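You operate a simulated robot arm through the tools that you are given. There is no shell and no other tool.

The job below is to be done with a simulated robot arm. You get a single attempt, and the scene is never put back.

TASK
Cap the short tube with the green dust cap and swap the window cap for the wrench in the drawer.
Fine: the wrench goes on the detector's top, the window cap into the drawer; shut the drawer.

Only the result counts: the job must be done as asked and must still hold three seconds after the hand-in. Knocking over, shifting, dropping, spilling or breaking anything else fails it. Lids that push on must go on centred and level and be pressed home; caps that screw on are set level and turned clockwise until they are tight.

THE ROBOT
A 6-joint arm with a two-finger gripper, fixed in place. Base frame: the origin is at the foot of the arm, x ahead of it, y to its left, z up. Readings come in m, rad, newtons and seconds.
Its first joint turns from -2.897 to 2.897 rad. Payload 1.71 kg.
Tool frame: the origin (TCP) lies between the finger pads and is the grasp point; the fingertips stand 0.02 m ahead of it; z points along the fingers, y is the line along which they close. The gripper opens to 0.096 m. The gripper's body begins 0.113 m behind the TCP.
Orientation is that of the tool frame in the base frame, as a unit quaternion [x, y, z, w]. With the fingers straight down and closing along the base's y, the tool's x points along the base's -x, its y along +y and its z along -z.

THE INTERFACE
- The arm moves only by the tool jog_arm. Its argument "increments" is one flat list of numbers, 7 for each row, row after row: the shift along the base's x, y, z in units of 25 mm (1.0 is 25 mm), then the turn, a rotation vector about the base's x, y, z in units of 6 degrees (1.0 is 6 degrees), then the opening in per cent of the stroke, from 0 (shut) to 100 (fully open). In form: [x, y, z, wx, wy, wz, hand, x, y, z, wx, wy, wz, hand, ...]. A call has 1 to 20 rows; each row shifts and turns the commanded pose from where the row before left it. A call with a number of a shift or a turn outside -1 to 1 is refused whole. Each row takes 0.2 s and may step no farther than 0.05 m and 0.15 rad from the row before; otherwise, or with a gripper value out of range, the whole call is refused. Where a pose cannot be reached the arm comes as near as it can. A force on the tool above 60 N (or 10 N above the force at the start of the call, whichever is more), or a blocked arm, ends the call early, and 0.2 s more pass. The fingers move at their own pace (about 0.045 m/s each) and stop on an object; they squeeze with about 31 N. The grip force told is the motor's: it shows also when the fingers shut on nothing. Time passes only in rows, and 0.2 s behind the last, so rows that do not move let the fingers close. The reply holds the time, the measured pose of the TCP, the force on the tool along the base axes, the opening and the grip force, in the units named above and with some noise, with the torque about the TCP (base axes, N m) and any sound that the robot's microphone picked up, and new pictures: "views" is both (left out), scene, wrist or none.
- Cameras (640 x 400 px; columns grow to the right, rows downward): "scene" is fixed at [0.2182, -0.4988, 1.3512]; the picture's right is [-0.55, -0.84, 0.00], its down [0.12, -0.08, -0.99] and it looks along [0.83, -0.54, 0.14] (base axes); focal length 214 px, centre (320, 200). "wrist" rides on the gripper at [0.066, 0.014, -0.145] in the tool frame; the picture's right is [-0.21, 0.98, 0.00], its down [-0.88, -0.18, -0.45] and it looks along [-0.44, -0.09, 0.90] (tool axes); focal length 275 px, centre (320, 200). There is no depth. A picture from a camera that has moved, and an enlarged one, comes with that camera's place and axes in the base frame and with its lens.
- lift_body(by): slides the trunk up (or, below 0, down) by that many m; the arm rides with it, the base frame stays. It gives what a move gives, with no picture.
- zoom(camera, box): a new picture of the part [left, top, right, bottom] of that camera's present view, enlarged. No time passes.
- close_job(): hands the job in; it is judged then, once.

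Places have to be worked out from the pictures, the camera data and where the tool is seen. Open the gripper and draw the arm clear of the work before you hand the job in, unless the task says otherwise.

The tools are called after "Call:" as a command line: name --argument value ..., lists and objects as JSON in quotes. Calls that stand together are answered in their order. jog_arm: Moves the arm, as the interface text tells. Its arguments: {"type":"object","properties":{"increments":{"type":"array","items":{"type":"number"}},"views":{"type":"string","enum":["both","scene","wrist","none"]}},"required":["increments"]} The other tools are called the same way: lift_body (by) slides the trunk up or down; zoom (camera, box) takes an enlarged picture of a part of a camera's view; close_job () hands the job in.

At the start:

```text
clock: 0.0
position: [0.309, -0.3427, 1.2038]
ee_rot: [-0.02, 1.0, 0.0, -0.001]
force: [-0.3, -0.9, 0.3]
wrist_torque: [0.07, -0.05, 0.0]
finger_gap: 0.096
grasp_force: 0.0
trunk travel left (down, up): [-0.15, 0.24]
```

scene: 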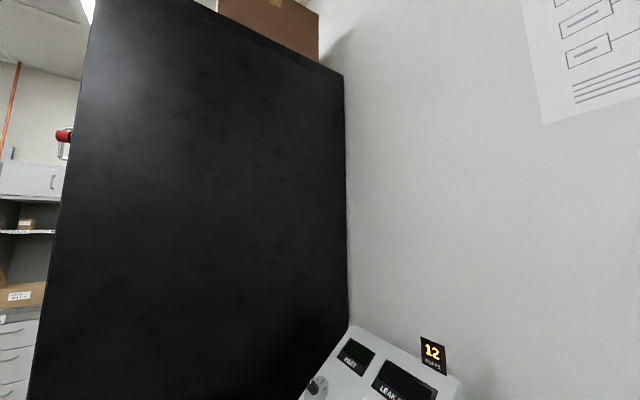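
wrist: 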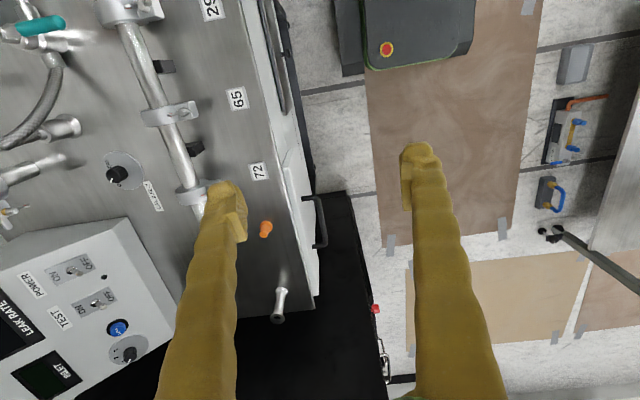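

The scene camera faces a cabinet and wall, so I mostly have the wrist view. It shows a bench on the left with tubes, an instrument and a drawer-like handle. I'll enlarge parts of it to identify the objects.

Call:
zoom --camera "wrist" --box '[0, 0, 320, 200]'

Call:
zoom --camera "wrist" --box '[0, 200, 320, 400]'

Call:
zoom --camera "wrist" --box '[320, 0, 640, 200]'

Call:
zoom --camera "wrist" --box '[320, 200, 640, 400]'

Call:
zoom --camera "scene" --box '[240, 300, 560, 400]'

```text
2.00 times, centred on (160, 100) of wrist
camera zoom: at [0.2436, -0.3327, 1.3487], right [0.17, 0.99, 0.0], down [0.88, -0.15, 0.44], along [0.44, -0.07, -0.9], focal length 551 px, centre (640, 400)
```

zoom: 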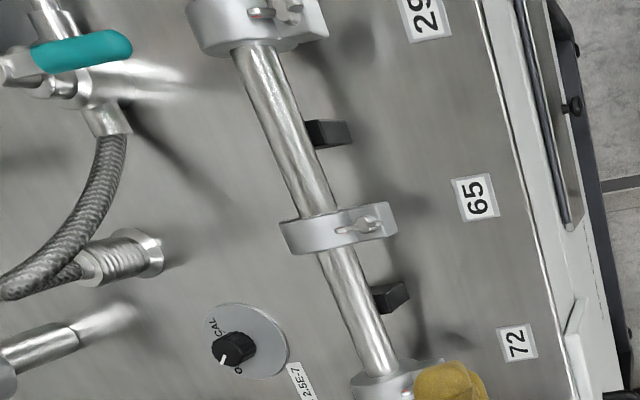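

```text
2.00 times, centred on (160, 300) of wrist
camera zoom: at [0.2436, -0.3327, 1.3487], right [0.17, 0.99, 0.0], down [0.88, -0.15, 0.44], along [0.44, -0.07, -0.9], focal length 551 px, centre (640, 0)
```

zoom: 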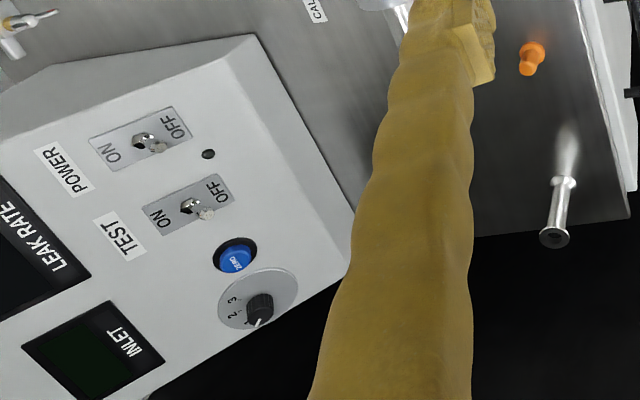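

```text
2.00 times, centred on (480, 100) of wrist
camera zoom: at [0.2436, -0.3327, 1.3487], right [0.17, 0.99, 0.0], down [0.88, -0.15, 0.44], along [0.44, -0.07, -0.9], focal length 551 px, centre (0, 400)
```

zoom: 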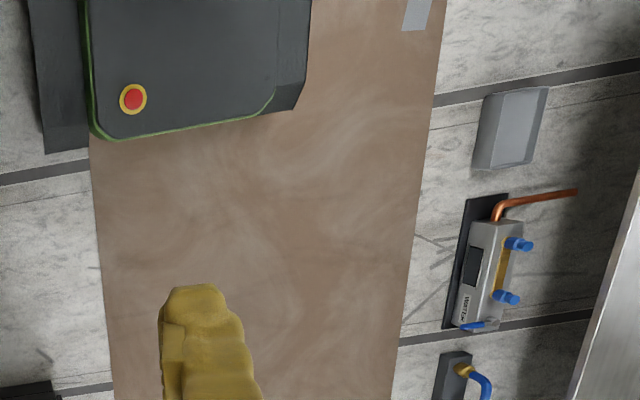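

```text
2.00 times, centred on (480, 300) of wrist
camera zoom: at [0.2436, -0.3327, 1.3487], right [0.17, 0.99, 0.0], down [0.88, -0.15, 0.44], along [0.44, -0.07, -0.9], focal length 551 px, centre (0, 0)
```

zoom: 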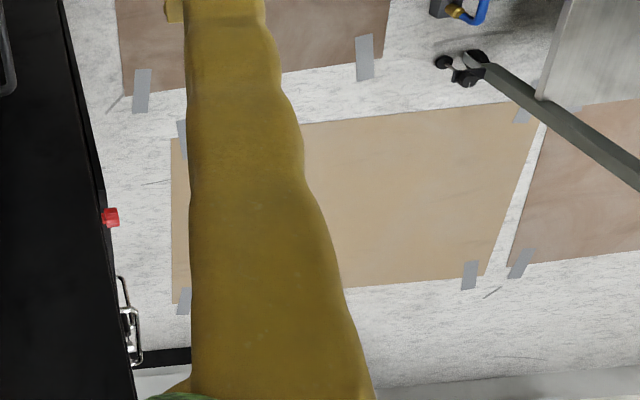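

```text
2.00 times, centred on (400, 350) of scene
camera zoom: at [0.2182, -0.4988, 1.3512], right [-0.55, -0.84, 0.0], down [0.12, -0.08, -0.99], along [0.83, -0.54, 0.14], focal length 429 px, centre (160, -100)
```

zoom: 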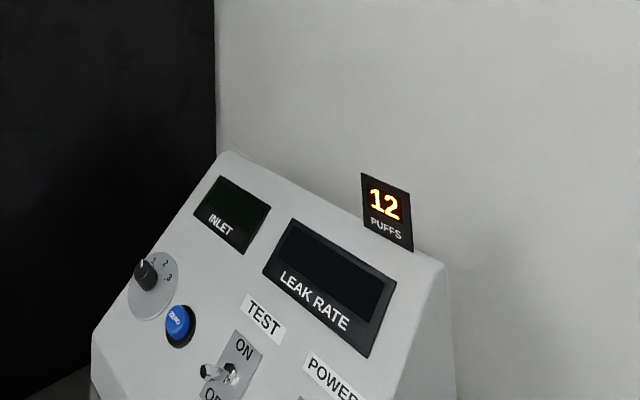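

The enlarged scene picture extended past the normal frame's lower edge, because a flat box is padded to the full aspect ratio. I'll use that to look further down with the scene camera and further left with the wrist camera.

Call:
zoom --camera "scene" --box '[0, 396, 640, 400]'

Call:
zoom --camera "wrist" --box '[0, 0, 4, 400]'

Call:
zoom --camera "wrist" --box '[0, 0, 640, 4]'

```text
1.00 times, centred on (320, 398) of scene (not enlarged: the box is as wide or as high as the picture)
camera zoom: at [0.2182, -0.4988, 1.3512], right [-0.55, -0.84, 0.0], down [0.12, -0.08, -0.99], along [0.83, -0.54, 0.14], focal length 214 px, centre (320, 2)
```

zoom: 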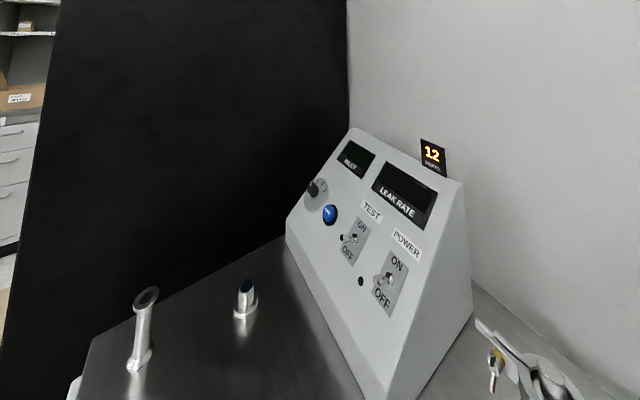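

```text
1.00 times, centred on (2, 200) of wrist (not enlarged: the box is as wide or as high as the picture)
camera zoom: at [0.2436, -0.3327, 1.3487], right [0.17, 0.99, 0.0], down [0.88, -0.15, 0.44], along [0.44, -0.07, -0.9], focal length 275 px, centre (638, 200)
```

zoom: 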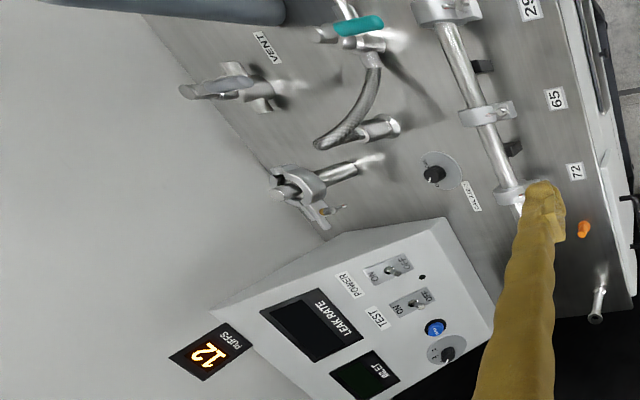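

```text
1.00 times, centred on (320, 2) of wrist (not enlarged: the box is as wide or as high as the picture)
camera zoom: at [0.2436, -0.3327, 1.3487], right [0.17, 0.99, 0.0], down [0.88, -0.15, 0.44], along [0.44, -0.07, -0.9], focal length 275 px, centre (320, 398)
```

zoom: 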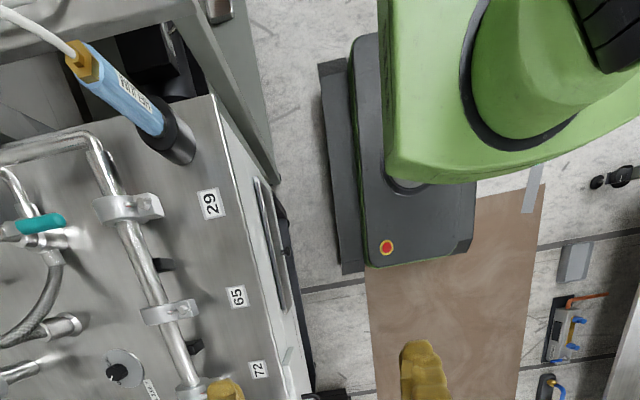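

The padded view works well and shows a leak-test bench with tube stubs, clamps and a console. I'll enlarge more of these edges to find the green cap, the short tube, the detector, the window cap and the drawer.

Call:
zoom --camera "scene" --box '[0, 398, 320, 400]'

Call:
zoom --camera "scene" --box '[320, 398, 640, 400]'

Call:
zoom --camera "wrist" --box '[0, 0, 320, 2]'

Call:
zoom --camera "wrist" --box '[0, 0, 2, 200]'

Call:
zoom --camera "wrist" --box '[200, 100, 360, 200]'

Call:
zoom --camera "wrist" --box '[200, 200, 360, 300]'

```text
2.00 times, centred on (160, 399) of scene
camera zoom: at [0.2182, -0.4988, 1.3512], right [-0.55, -0.84, 0.0], down [0.12, -0.08, -0.99], along [0.83, -0.54, 0.14], focal length 429 px, centre (640, -198)
```

zoom: 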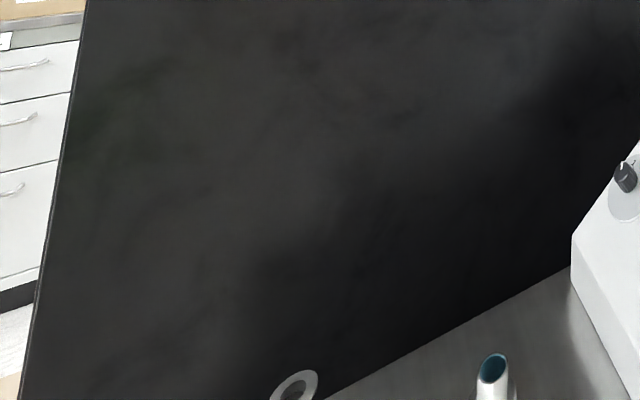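

```text
2.00 times, centred on (480, 399) of scene
camera zoom: at [0.2182, -0.4988, 1.3512], right [-0.55, -0.84, 0.0], down [0.12, -0.08, -0.99], along [0.83, -0.54, 0.14], focal length 429 px, centre (0, -198)
```

zoom: 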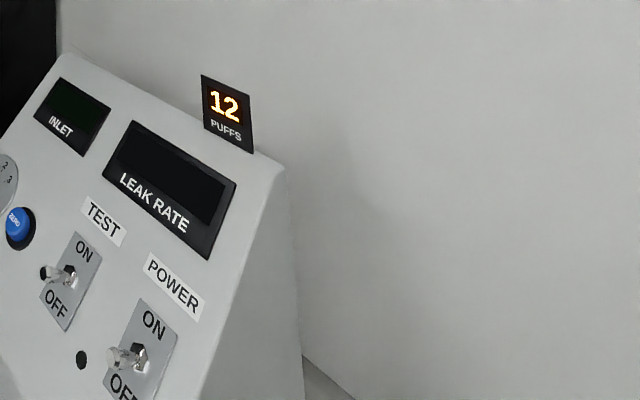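

```text
2.00 times, centred on (160, 1) of wrist
camera zoom: at [0.2436, -0.3327, 1.3487], right [0.17, 0.99, 0.0], down [0.88, -0.15, 0.44], along [0.44, -0.07, -0.9], focal length 551 px, centre (640, 598)
```

zoom: 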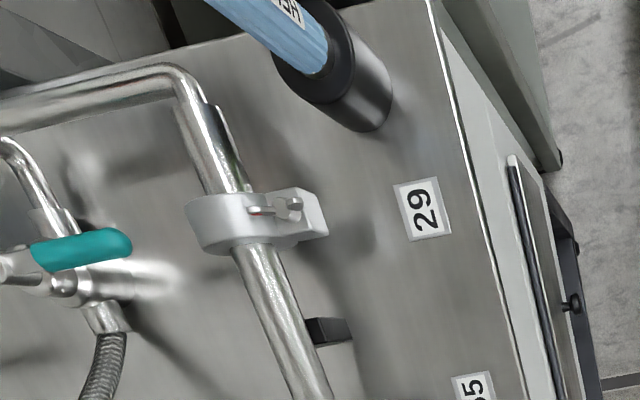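

```text
2.00 times, centred on (1, 100) of wrist
camera zoom: at [0.2436, -0.3327, 1.3487], right [0.17, 0.99, 0.0], down [0.88, -0.15, 0.44], along [0.44, -0.07, -0.9], focal length 551 px, centre (958, 400)
```

zoom: 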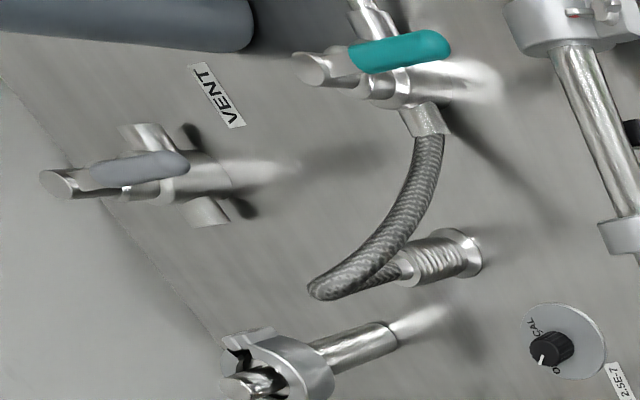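

```text
4.00 times, centred on (280, 150) of wrist
camera zoom: at [0.2436, -0.3327, 1.3487], right [0.17, 0.99, 0.0], down [0.88, -0.15, 0.44], along [0.44, -0.07, -0.9], focal length 1101 px, centre (480, 400)
```

zoom: 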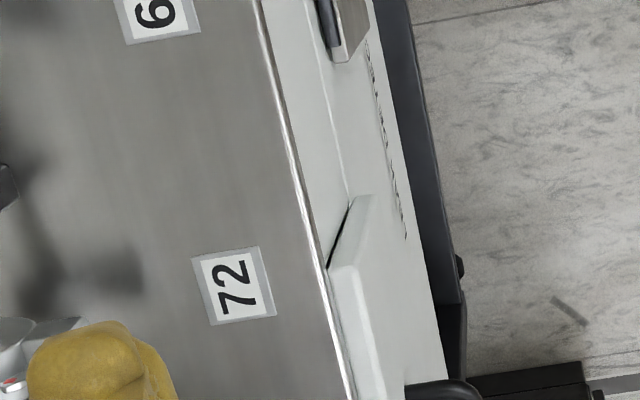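

```text
4.00 times, centred on (280, 250) of wrist
camera zoom: at [0.2436, -0.3327, 1.3487], right [0.17, 0.99, 0.0], down [0.88, -0.15, 0.44], along [0.44, -0.07, -0.9], focal length 1101 px, centre (480, 0)
```

zoom: 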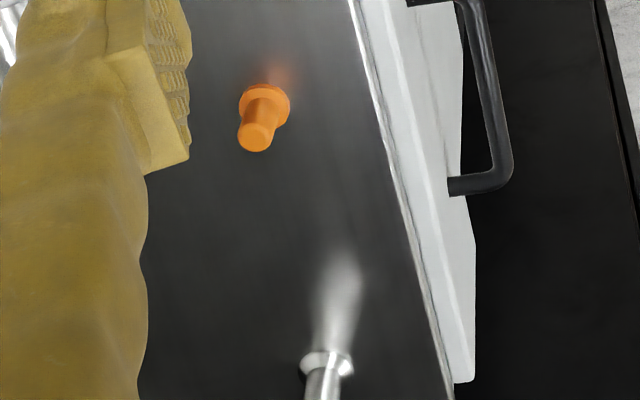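

From both cameras I triangulate the tall flared tube's top at about (0.68, -0.49, 0.96), the bench top at z≈0.88, and a shorter stub near (0.65, -0.63). I still haven't found the green cap or the window cap, so I'll use the free padded views first.

Call:
zoom --camera "wrist" --box '[0, 396, 640, 400]'

Call:
zoom --camera "wrist" --box '[636, 0, 640, 400]'

Call:
zoom --camera "scene" --box '[636, 0, 640, 400]'

Call:
zoom --camera "scene" --box '[0, 0, 4, 400]'

```text
1.00 times, centred on (320, 398) of wrist (not enlarged: the box is as wide or as high as the picture)
camera zoom: at [0.2436, -0.3327, 1.3487], right [0.17, 0.99, 0.0], down [0.88, -0.15, 0.44], along [0.44, -0.07, -0.9], focal length 275 px, centre (320, 2)
```

zoom: 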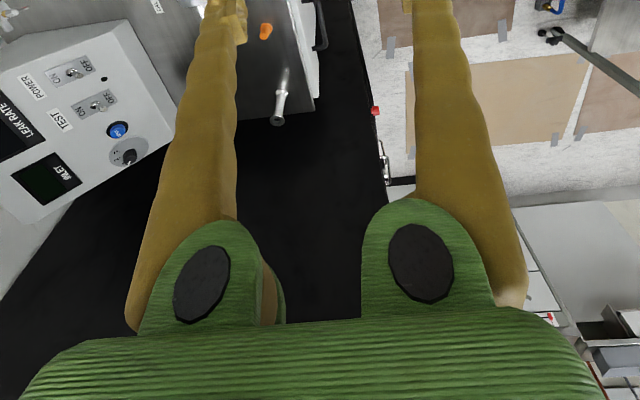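

```text
1.00 times, centred on (638, 200) of wrist (not enlarged: the box is as wide or as high as the picture)
camera zoom: at [0.2436, -0.3327, 1.3487], right [0.17, 0.99, 0.0], down [0.88, -0.15, 0.44], along [0.44, -0.07, -0.9], focal length 275 px, centre (2, 200)
```

zoom: 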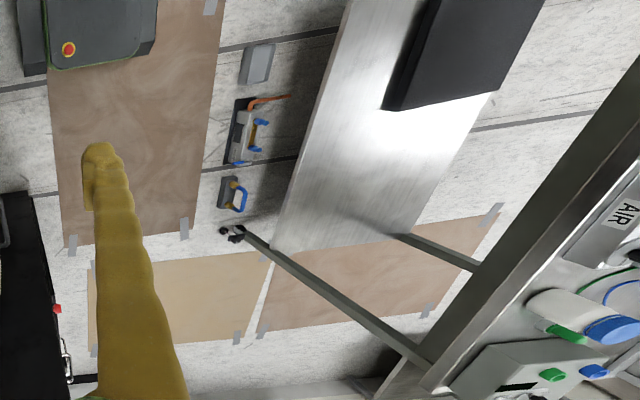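

```text
1.00 times, centred on (638, 200) of scene (not enlarged: the box is as wide or as high as the picture)
camera zoom: at [0.2182, -0.4988, 1.3512], right [-0.55, -0.84, 0.0], down [0.12, -0.08, -0.99], along [0.83, -0.54, 0.14], focal length 214 px, centre (2, 200)
```

zoom: 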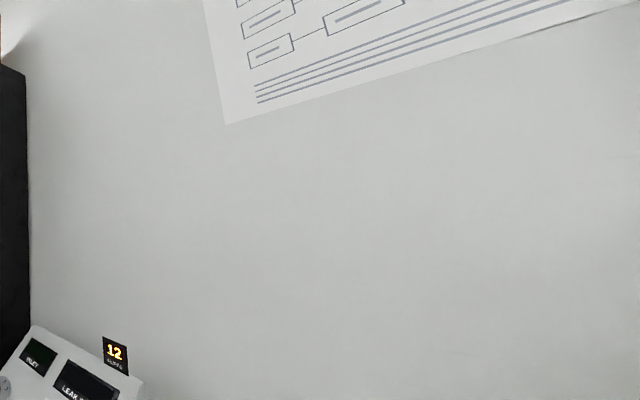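

```text
1.00 times, centred on (2, 200) of scene (not enlarged: the box is as wide or as high as the picture)
camera zoom: at [0.2182, -0.4988, 1.3512], right [-0.55, -0.84, 0.0], down [0.12, -0.08, -0.99], along [0.83, -0.54, 0.14], focal length 214 px, centre (638, 200)
```

zoom: 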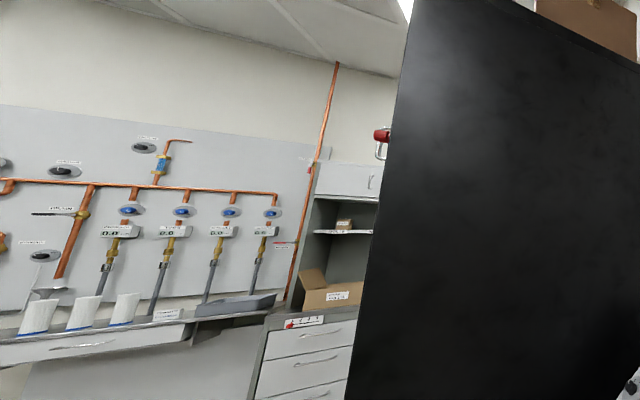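

Nothing green has turned up on the bench yet. I'll survey by moving the hand about 0.35 m towards +y at the same height, which is open air over the floor, to see the bench front and what lies on the other side.

Call:
jog_arm --increments '[0, 1, 0, 0, 0, 0, 100, 0, 1, 0, 0, 0, 0, 100, 0, 1, 0, 0, 0, 0, 100, 0, 1, 0, 0, 0, 0, 100, 0, 1, 0, 0, 0, 0, 100, 0, 1, 0, 0, 0, 0, 100, 0, 1, 0, 0, 0, 0, 100, 0, 1, 0, 0, 0, 0, 100]' --views "wrist"

```text
clock: 1.8
position: [0.2714, -0.1429, 1.2112]
ee_rot: [-0.018, 1.0, 0.0, 0.014]
force: [-1.0, 1.2, -0.7]
wrist_torque: [-0.14, -0.14, -0.02]
finger_gap: 0.0961
grasp_force: 0.0
trunk travel left (down, up): [-0.15, 0.24]
camera wrist: at [0.2017, -0.133, 1.3544], right [0.17, 0.99, 0.0], down [0.87, -0.15, 0.47], along [0.46, -0.08, -0.88], focal length 275 px, centre (320, 200)
```

wrist: 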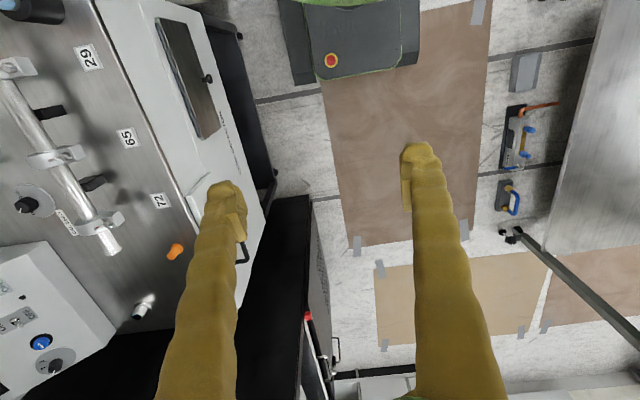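

The x value slipped a little because this is close to the base. I can now see more of the bench front, so I'll enlarge it.

Call:
zoom --camera "wrist" --box '[100, 0, 340, 150]'

Call:
zoom --camera "wrist" --box '[0, 0, 4, 400]'

Call:
zoom --camera "wrist" --box '[0, 0, 320, 4]'

Call:
zoom --camera "wrist" --box '[0, 180, 200, 305]'

```text
2.67 times, centred on (220, 75) of wrist
camera zoom: at [0.2017, -0.133, 1.3544], right [0.17, 0.99, 0.0], down [0.87, -0.15, 0.47], along [0.46, -0.08, -0.88], focal length 734 px, centre (587, 533)
```

zoom: 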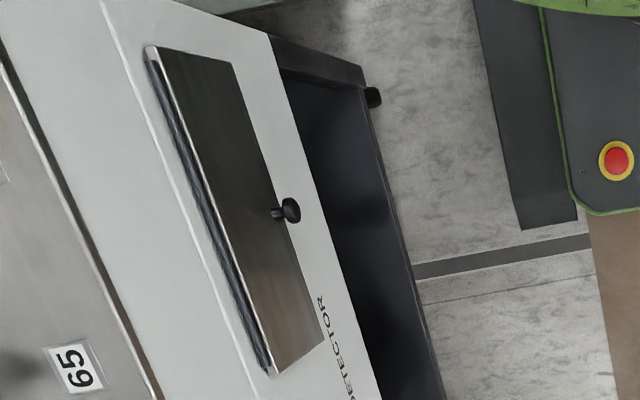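

```text
1.00 times, centred on (2, 200) of wrist (not enlarged: the box is as wide or as high as the picture)
camera zoom: at [0.2017, -0.133, 1.3544], right [0.17, 0.99, 0.0], down [0.87, -0.15, 0.47], along [0.46, -0.08, -0.88], focal length 275 px, centre (638, 200)
```

zoom: 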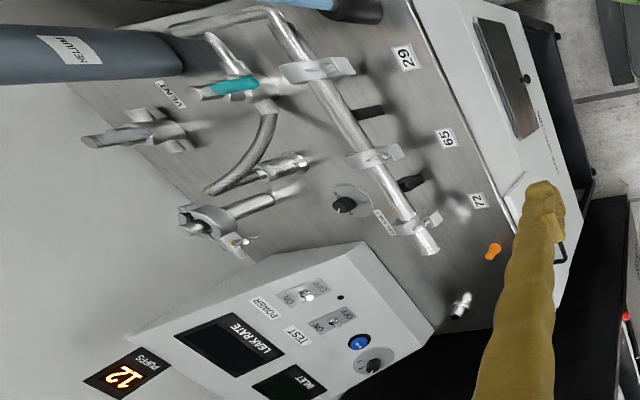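

```text
2.00 times, centred on (160, 2) of wrist
camera zoom: at [0.2017, -0.133, 1.3544], right [0.17, 0.99, 0.0], down [0.87, -0.15, 0.47], along [0.46, -0.08, -0.88], focal length 551 px, centre (640, 596)
```

zoom: 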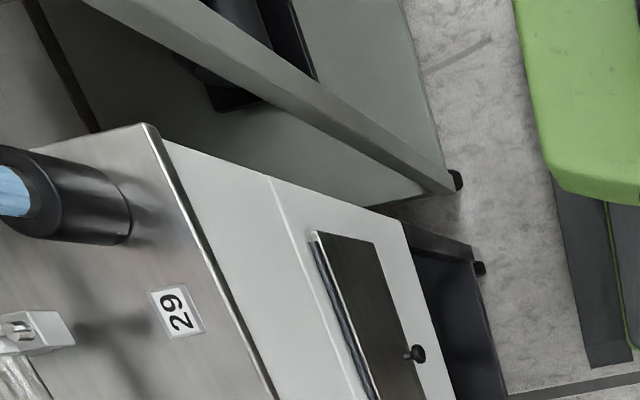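

```text
3.20 times, centred on (100, 242) of wrist
camera zoom: at [0.2017, -0.133, 1.3544], right [0.17, 0.99, 0.0], down [0.87, -0.15, 0.47], along [0.46, -0.08, -0.88], focal length 881 px, centre (1024, 64)
```

zoom: 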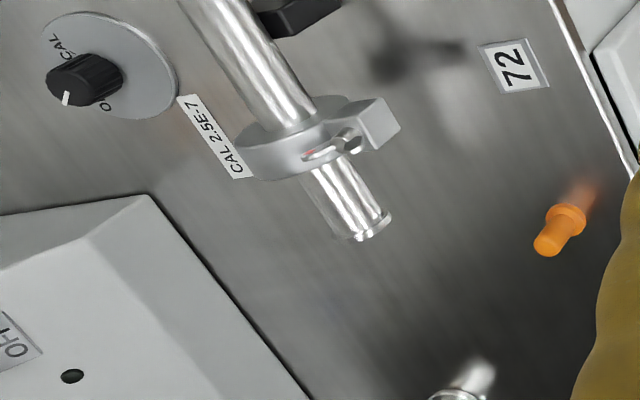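

The front label reads "...DETECTOR", so the cart itself is the leak detector, its steel top is "the detector's top", and the white panel with the black U-handle is the drawer. I'll move over the bench at safe height for a closer look at the small parts.

Call:
jog_arm --increments '[0.6, -1, 0, 0, 0, 0, 100, 0.6, -1, 0, 0, 0, 0, 100, 0.6, -1, 0, 0, 0, 0, 100, 0.6, -1, 0, 0, 0, 0, 100, 0.6, -1, 0, 0, 0, 0, 100, 0.6, -1, 0, 0, 0, 0, 100, 0.6, -1, 0, 0, 0, 0, 100, 0.6, -1, 0, 0, 0, 0, 100, 0.6, -1, 0, 0, 0, 0, 100, 0.6, -1, 0, 0, 0, 0, 100, 0.6, -1, 0, 0, 0, 0, 100, 0.6, -1, 0, 0, 0, 0, 100]' --views "both"

```text
clock: 4.4
position: [0.4708, -0.4461, 1.2071]
ee_rot: [-0.02, 1.0, -0.001, 0.006]
force: [0.1, -0.5, -0.2]
wrist_torque: [-0.05, 0.03, 0.02]
finger_gap: 0.0959
grasp_force: 0.1
trunk travel left (down, up): [-0.15, 0.24]
camera wrist: at [0.4028, -0.4346, 1.3509], right [0.17, 0.99, 0.0], down [0.88, -0.15, 0.46], along [0.45, -0.07, -0.89], focal length 275 px, centre (320, 200)
```

scene: 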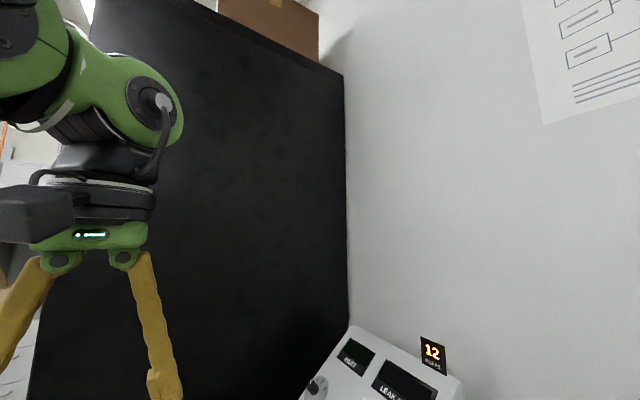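
wrist: 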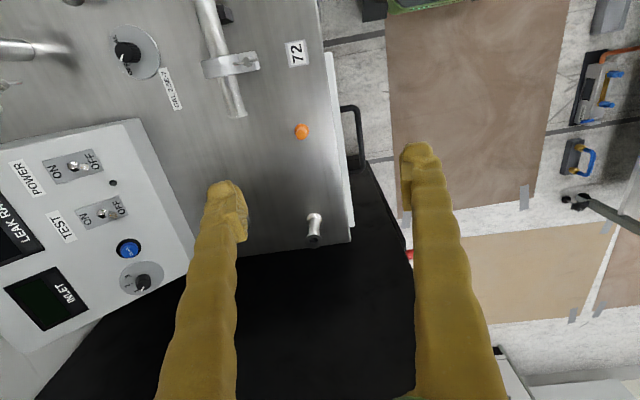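

I'm now above the stub area, though the left finger hides the short tube. I'll enlarge around it and look at the extended edges.

Call:
zoom --camera "wrist" --box '[180, 30, 380, 155]'

Call:
zoom --camera "wrist" --box '[200, 140, 400, 265]'

Call:
zoom --camera "wrist" --box '[0, 0, 4, 400]'

Call:
zoom --camera "wrist" --box '[0, 0, 640, 4]'

Call:
zoom --camera "scene" --box '[0, 396, 640, 400]'

```text
3.20 times, centred on (280, 92) of wrist
camera zoom: at [0.4028, -0.4346, 1.3509], right [0.17, 0.99, 0.0], down [0.88, -0.15, 0.46], along [0.45, -0.07, -0.89], focal length 881 px, centre (448, 544)
```

zoom: 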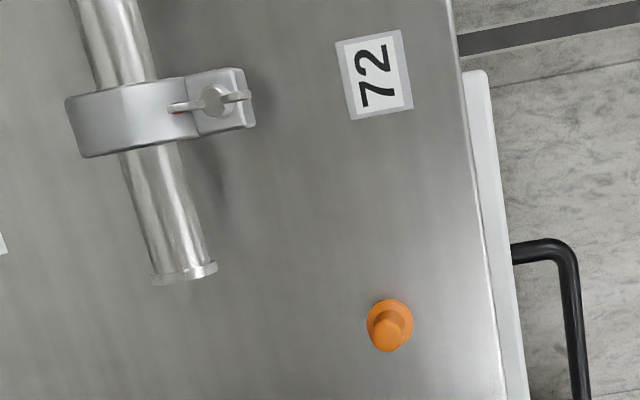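

```text
3.20 times, centred on (300, 202) of wrist
camera zoom: at [0.4028, -0.4346, 1.3509], right [0.17, 0.99, 0.0], down [0.88, -0.15, 0.46], along [0.45, -0.07, -0.89], focal length 881 px, centre (384, 192)
```

zoom: 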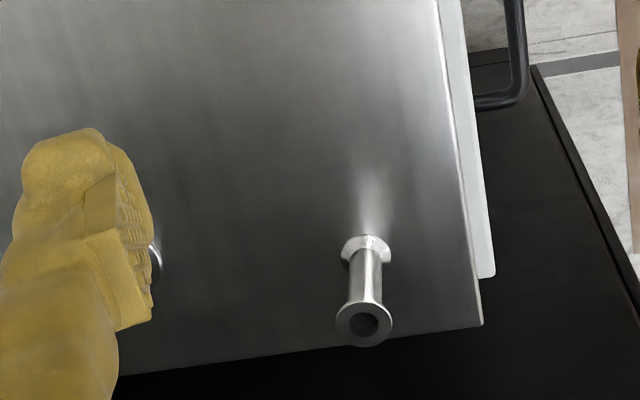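

```text
1.00 times, centred on (2, 200) of wrist (not enlarged: the box is as wide or as high as the picture)
camera zoom: at [0.4028, -0.4346, 1.3509], right [0.17, 0.99, 0.0], down [0.88, -0.15, 0.46], along [0.45, -0.07, -0.89], focal length 275 px, centre (638, 200)
```

zoom: 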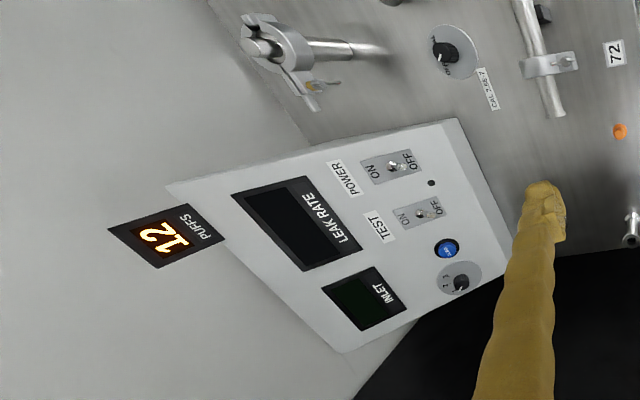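

```text
1.00 times, centred on (320, 2) of wrist (not enlarged: the box is as wide or as high as the picture)
camera zoom: at [0.4028, -0.4346, 1.3509], right [0.17, 0.99, 0.0], down [0.88, -0.15, 0.46], along [0.45, -0.07, -0.89], focal length 275 px, centre (320, 398)
```

zoom: 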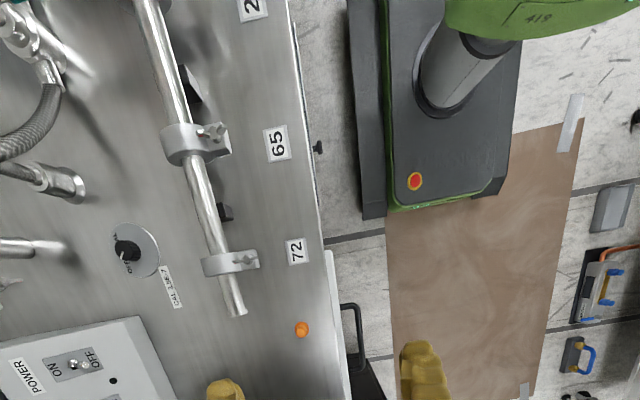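

```text
1.00 times, centred on (320, 398) of scene (not enlarged: the box is as wide or as high as the picture)
camera zoom: at [0.2182, -0.4988, 1.3512], right [-0.55, -0.84, 0.0], down [0.12, -0.08, -0.99], along [0.83, -0.54, 0.14], focal length 214 px, centre (320, 2)
```

zoom: 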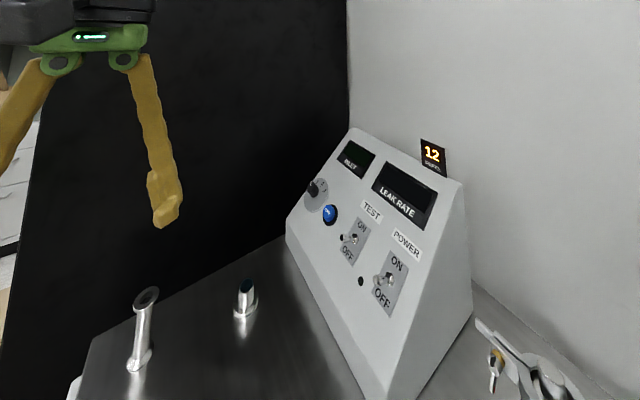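

The only loose item on the top so far is an orange flanged cap near (0.51, -0.485). I triangulate the drawer handle at x 0.50–0.62, y≈-0.376, z≈0.80. I'll inspect the rest of the bench at higher zoom before touching anything.

Call:
zoom --camera "wrist" --box '[0, 0, 200, 2]'

Call:
zoom --camera "wrist" --box '[180, 0, 380, 2]'

Call:
zoom --camera "wrist" --box '[0, 0, 2, 160]'

Call:
zoom --camera "scene" --box '[200, 399, 360, 400]'

Call:
zoom --camera "wrist" --box '[280, 80, 380, 142]'

```text
3.20 times, centred on (100, 1) of wrist
camera zoom: at [0.4028, -0.4346, 1.3509], right [0.17, 0.99, 0.0], down [0.88, -0.15, 0.46], along [0.45, -0.07, -0.89], focal length 881 px, centre (1024, 837)
```

zoom: 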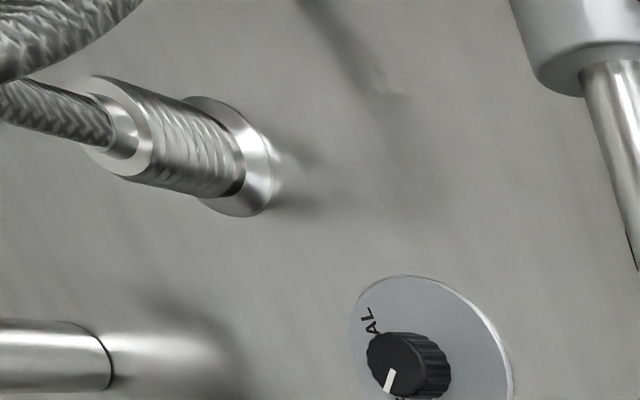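

```text
3.20 times, centred on (280, 1) of wrist
camera zoom: at [0.4028, -0.4346, 1.3509], right [0.17, 0.99, 0.0], down [0.88, -0.15, 0.46], along [0.45, -0.07, -0.89], focal length 881 px, centre (448, 837)
```

zoom: 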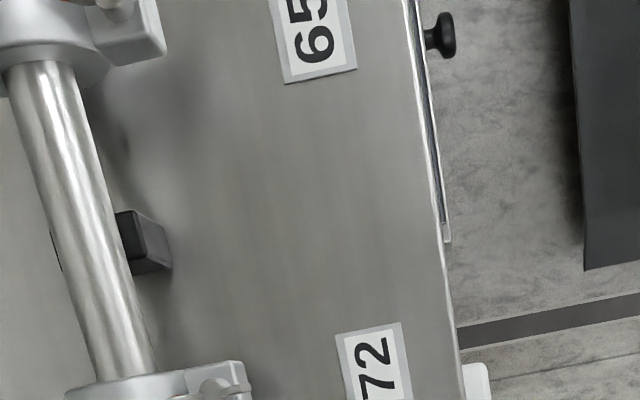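

```text
2.50 times, centred on (1, 80) of wrist
camera zoom: at [0.4028, -0.4346, 1.3509], right [0.17, 0.99, 0.0], down [0.88, -0.15, 0.46], along [0.45, -0.07, -0.89], focal length 688 px, centre (1118, 500)
```

zoom: 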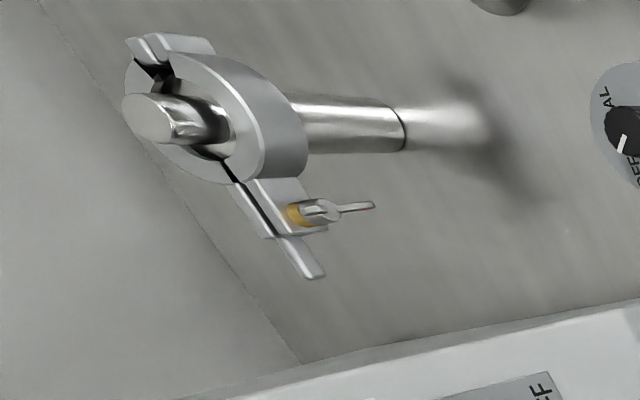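

```text
4.00 times, centred on (280, 400) of scene
camera zoom: at [0.2182, -0.4988, 1.3512], right [-0.55, -0.84, 0.0], down [0.12, -0.08, -0.99], along [0.83, -0.54, 0.14], focal length 858 px, centre (480, -598)
```

zoom: 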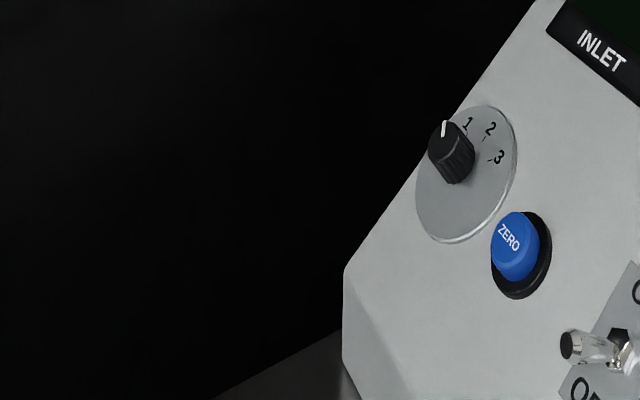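

```text
6.40 times, centred on (330, 111) of wrist
camera zoom: at [0.4028, -0.4346, 1.3509], right [0.17, 0.99, 0.0], down [0.88, -0.15, 0.46], along [0.45, -0.07, -0.89], focal length 1762 px, centre (256, 770)
```

zoom: 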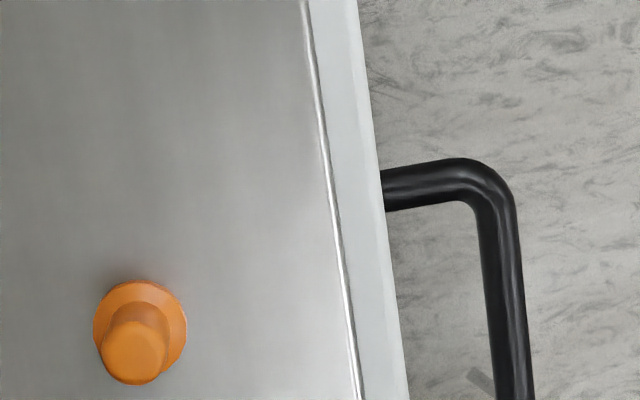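

I want a clear look at the short stub, which had a bluish top in the scene view. I'll shift the hand to +y so the finger stops hiding it.

Call:
jog_arm --increments '[0.3, 1, 0, 0, 0, 0, 100, 0.3, 1, 0, 0, 0, 0, 100, 0.3, 1, 0, 0, 0, 0, 100, 0.3, 1, 0, 0, 0, 0, 100]' --views "wrist"

Call:
zoom --camera "wrist" --box '[60, 120, 260, 245]'

Call:
zoom --camera "scene" --box '[0, 399, 400, 400]'

```text
clock: 5.4
position: [0.5021, -0.3436, 1.2082]
ee_rot: [-0.02, 1.0, 0.0, 0.007]
force: [0.3, -0.8, 0.9]
wrist_torque: [0.01, 0.02, 0.01]
finger_gap: 0.096
grasp_force: 0.1
trunk travel left (down, up): [-0.15, 0.24]
camera wrist: at [0.4348, -0.3329, 1.3512], right [0.17, 0.99, 0.0], down [0.88, -0.15, 0.46], along [0.45, -0.07, -0.89], focal length 275 px, centre (320, 200)
```

wrist: 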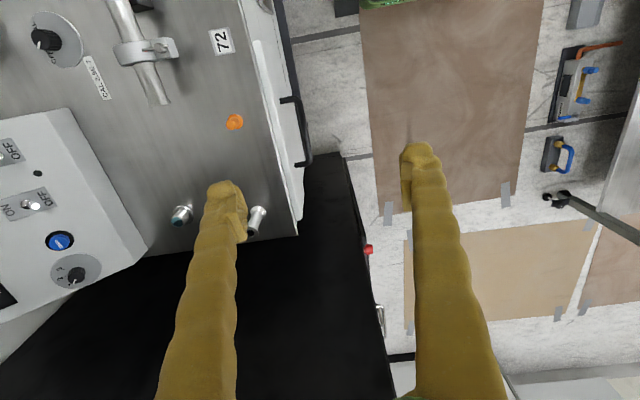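

```text
3.20 times, centred on (160, 182) of wrist
camera zoom: at [0.4348, -0.3329, 1.3512], right [0.17, 0.99, 0.0], down [0.88, -0.15, 0.46], along [0.45, -0.07, -0.89], focal length 881 px, centre (832, 256)
```

zoom: 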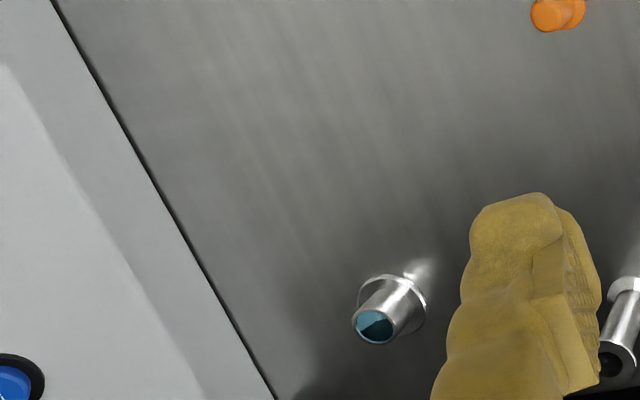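

```text
1.60 times, centred on (200, 400) of scene
camera zoom: at [0.2182, -0.4988, 1.3512], right [-0.55, -0.84, 0.0], down [0.12, -0.08, -0.99], along [0.83, -0.54, 0.14], focal length 343 px, centre (512, -119)
```

zoom: 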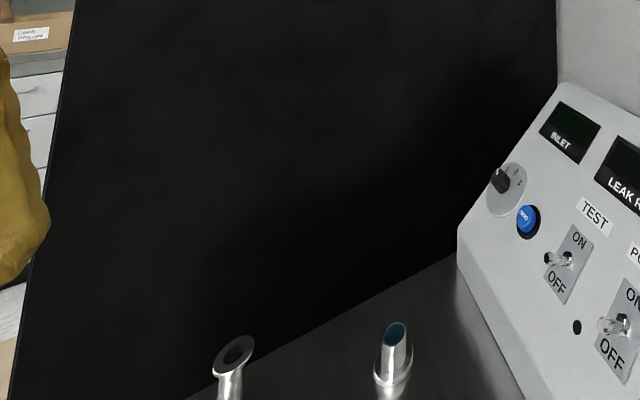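

The short object has a base flange, a silver barrel and a bluish top, so it could be an open tube or a cap with a glass window. I'll lower the camera nearby, clear of the console and tubes, to see which.

Call:
jog_arm --increments '[0.1, -1, -0.65, 0, 0, 0, 100, 0.1, -1, -0.65, 0, 0, 0, 100, 0.1, -1, -0.65, 0, 0, 0, 100, 0.1, -1, -0.65, 0, 0, 0, 100, 0.1, -1, -0.65, 0, 0, 0, 100, 0.1, -1, -0.65, 0, 0, 0, 100, 0.1, -1, -0.65, 0, 0, 0, 100]' --views "wrist"

Call:
zoom --camera "wrist" --box '[200, 100, 440, 250]'

Call:
zoom --camera "scene" --box '[0, 396, 640, 400]'

```text
clock: 7.0
position: [0.5192, -0.5177, 1.0963]
ee_rot: [-0.019, 1.0, -0.001, 0.006]
force: [0.5, 0.5, 1.0]
wrist_torque: [-0.05, -0.01, -0.03]
finger_gap: 0.0959
grasp_force: 0.0
trunk travel left (down, up): [-0.15, 0.24]
camera wrist: at [0.4518, -0.506, 1.2403], right [0.17, 0.99, 0.0], down [0.88, -0.15, 0.46], along [0.45, -0.07, -0.89], focal length 275 px, centre (320, 200)
```

wrist: 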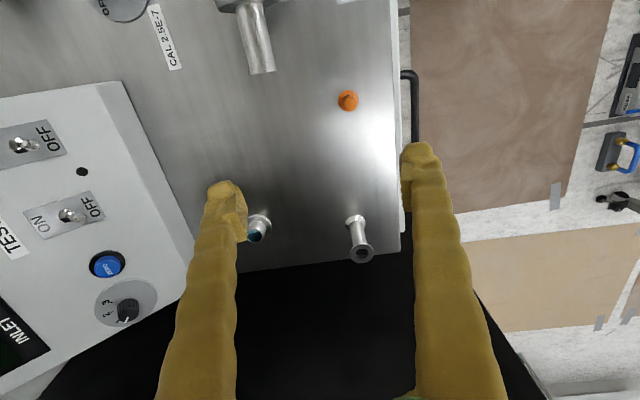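

```text
2.67 times, centred on (320, 175) of wrist
camera zoom: at [0.4518, -0.506, 1.2403], right [0.17, 0.99, 0.0], down [0.88, -0.15, 0.46], along [0.45, -0.07, -0.89], focal length 734 px, centre (320, 267)
```

zoom: 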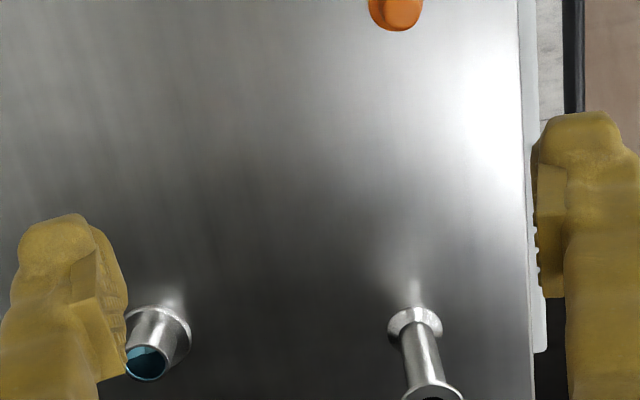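

```text
1.00 times, centred on (320, 398) of scene (not enlarged: the box is as wide or as high as the picture)
camera zoom: at [0.2182, -0.4988, 1.3512], right [-0.55, -0.84, 0.0], down [0.12, -0.08, -0.99], along [0.83, -0.54, 0.14], focal length 214 px, centre (320, 2)
```

zoom: 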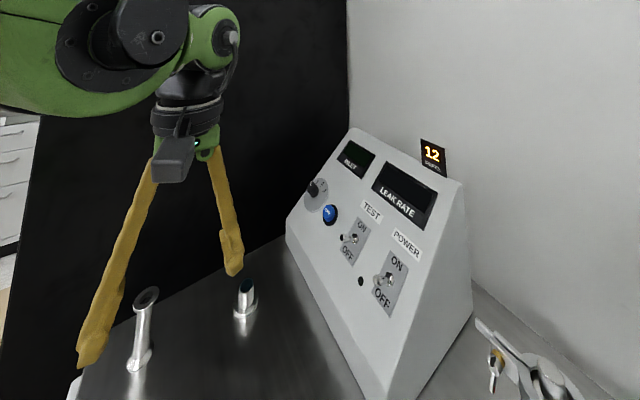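

The left finger just covers it. I'll shift a little and come closer to see whether the bluish top is glass or an open bore.

Call:
jog_arm --increments '[0.8, -0.6, -0.4, 0, 0, 0, 100, 0.8, -0.6, -0.4, 0, 0, 0, 100, 0.6, -0.6, -0.2, 0, 0, 0, 100]' --views "wrist"

Call:
zoom --camera "wrist" --box '[220, 140, 420, 265]'

```text
clock: 7.8
position: [0.5754, -0.562, 1.0698]
ee_rot: [-0.021, 1.0, 0.0, 0.007]
force: [0.3, -0.2, 0.4]
wrist_torque: [-0.07, 0.05, -0.01]
finger_gap: 0.0956
grasp_force: 0.0
trunk travel left (down, up): [-0.15, 0.24]
camera wrist: at [0.5073, -0.5514, 1.2145], right [0.17, 0.99, 0.0], down [0.88, -0.15, 0.46], along [0.45, -0.07, -0.89], focal length 275 px, centre (320, 200)
```

wrist: 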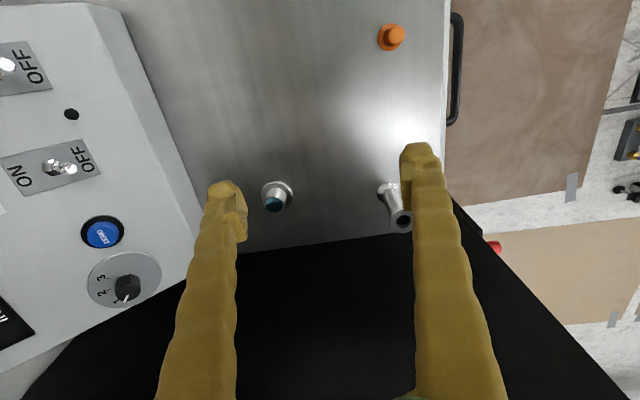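

```text
3.20 times, centred on (320, 202) of wrist
camera zoom: at [0.5073, -0.5514, 1.2145], right [0.17, 0.99, 0.0], down [0.88, -0.15, 0.46], along [0.45, -0.07, -0.89], focal length 881 px, centre (320, 192)
```

zoom: 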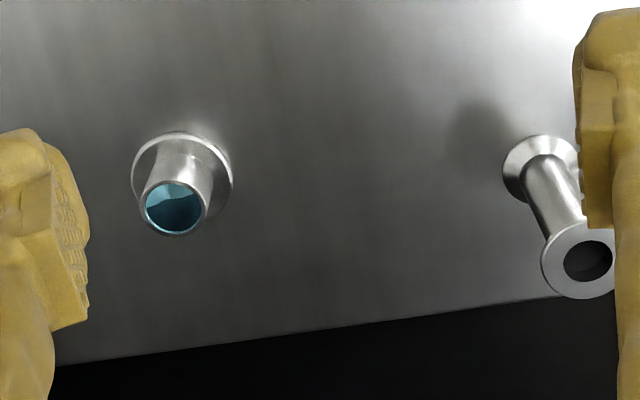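

Now it's clear: the hat-shaped metal piece at about (0.66, -0.63) has a teal glass top, so it is the window cap. The flanged nipple at about (0.683, -0.487), with its top at z≈0.955, is the short tube. The green cap and wrench are probably in the drawer, so I'll move above the drawer handle and look at it closely.

Call:
jog_arm --increments '[0, 1, 0, 0, 0, 0, 100, 0, 1, 0, 0, 0, 0, 100, -0.1, 1, 0, 0, 0, 0, 100, -0.1, 1, 0, 0, 0, 0, 100, -0.1, 1, 0, 0, 0, 0, 100, -0.1, 1, 0, 0, 0, 0, 100, -0.1, 1, 0, 0, 0, 0, 100, -0.1, 1, 0, 0, 0, 0, 100]' --views "wrist"

Call:
zoom --camera "wrist" --box '[220, 40, 460, 190]'

Call:
zoom --camera "wrist" --box '[120, 0, 440, 4]'

```text
clock: 9.6
position: [0.5571, -0.362, 1.0681]
ee_rot: [-0.021, 1.0, 0.0, 0.007]
force: [0.4, -0.3, 0.0]
wrist_torque: [0.01, 0.0, 0.0]
finger_gap: 0.0958
grasp_force: 0.0
trunk travel left (down, up): [-0.15, 0.24]
camera wrist: at [0.4901, -0.3512, 1.2122], right [0.17, 0.99, 0.0], down [0.88, -0.15, 0.46], along [0.45, -0.07, -0.89], focal length 275 px, centre (320, 200)
```

wrist: 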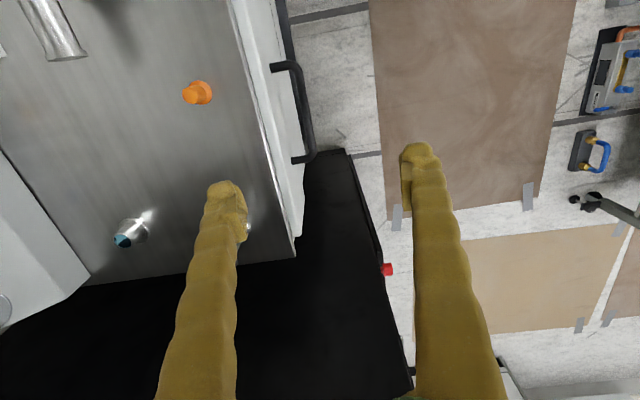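

```text
2.67 times, centred on (340, 115) of wrist
camera zoom: at [0.4901, -0.3512, 1.2122], right [0.17, 0.99, 0.0], down [0.88, -0.15, 0.46], along [0.45, -0.07, -0.89], focal length 734 px, centre (267, 427)
```

zoom: 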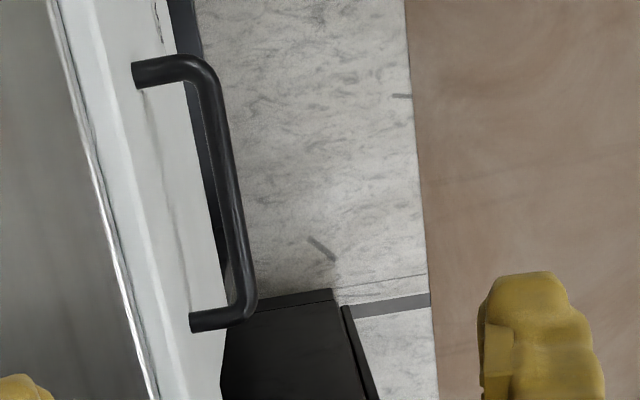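

```text
2.00 times, centred on (280, 2) of wrist
camera zoom: at [0.4901, -0.3512, 1.2122], right [0.17, 0.99, 0.0], down [0.88, -0.15, 0.46], along [0.45, -0.07, -0.89], focal length 551 px, centre (400, 596)
```

zoom: 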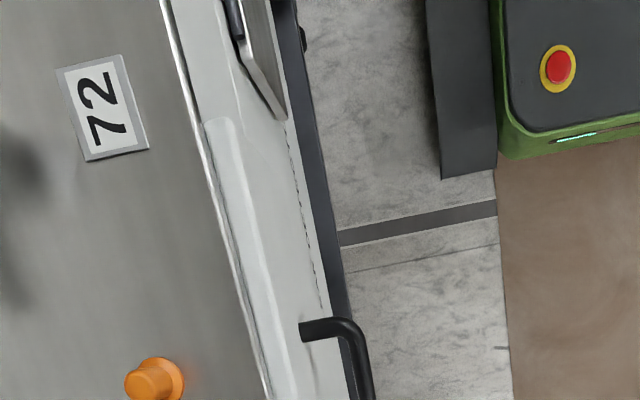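

The handle bar triangulates to y≈-0.376, z≈0.828, x 0.49–0.61, with the drawer face at y≈-0.413. I'll half-close the fingers, line up over the bar and descend partway to check.

Call:
jog_arm --increments '[0, -0.26, 0, 0, 0, 0, 35, 0, -0.26, -0.6, 0, 0, 0, 35, 0, 0, -1, 0, 0, 0, 35, 0, 0, -1, 0, 0, 0, 35, 0, 0, -1, 0, 0, 0, 35, 0, 0, -1, 0, 0, 0, 35, 0, 0, -1, 0, 0, 0, 35]' --views "wrist"

Call:
zoom --camera "wrist" --box '[200, 40, 440, 190]'

```text
clock: 11.2
position: [0.56, -0.3759, 0.9266]
ee_rot: [-0.02, 1.0, 0.0, 0.007]
force: [-0.8, 0.7, 0.9]
wrist_torque: [-0.01, -0.04, 0.05]
finger_gap: 0.0338
grasp_force: 0.1
trunk travel left (down, up): [-0.15, 0.24]
camera wrist: at [0.4927, -0.365, 1.0721], right [0.17, 0.99, 0.0], down [0.88, -0.15, 0.46], along [0.45, -0.07, -0.89], focal length 275 px, centre (320, 200)
```

wrist: 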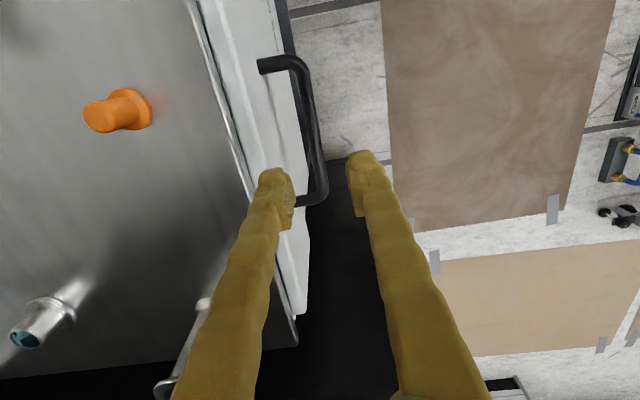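

```text
2.67 times, centred on (320, 115) of wrist
camera zoom: at [0.4927, -0.365, 1.0721], right [0.17, 0.99, 0.0], down [0.88, -0.15, 0.46], along [0.45, -0.07, -0.89], focal length 734 px, centre (320, 427)
```

zoom: 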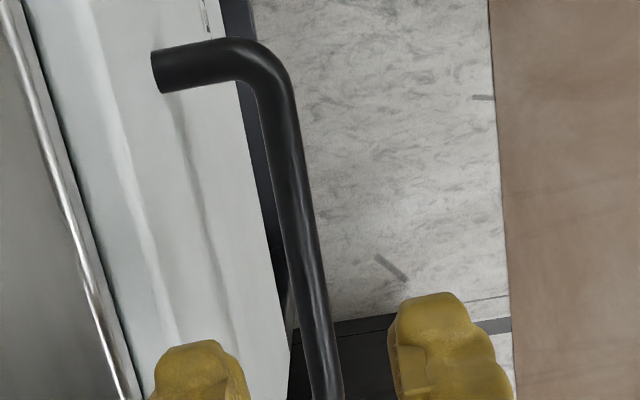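

The bar lies midway between the fingers as planned. I'll descend to z≈0.823 and close on it.

Call:
jog_arm --increments '[0, 0, -1, 0, 0, 0, 35, 0, 0, -1, 0, 0, 0, 35, 0, 0, -1, 0, 0, 0, 35, 0, 0, -1, 0, 0, 0, 35, 0, 0, -0.1, 0, 0, 0, 35]' --views "wrist"

```text
clock: 12.4
position: [0.5607, -0.3771, 0.8258]
ee_rot: [-0.02, 1.0, 0.0, 0.007]
force: [0.8, 0.5, -0.3]
wrist_torque: [0.02, 0.04, -0.02]
finger_gap: 0.0337
grasp_force: 0.0
trunk travel left (down, up): [-0.15, 0.24]
camera wrist: at [0.492, -0.366, 0.9701], right [0.17, 0.99, 0.0], down [0.88, -0.15, 0.46], along [0.45, -0.07, -0.89], focal length 275 px, centre (320, 200)
```

wrist: 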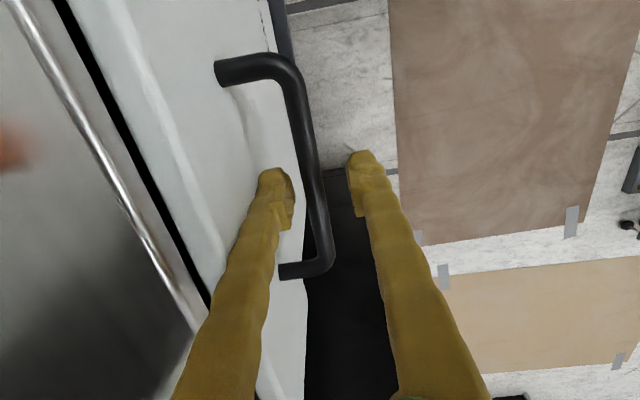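

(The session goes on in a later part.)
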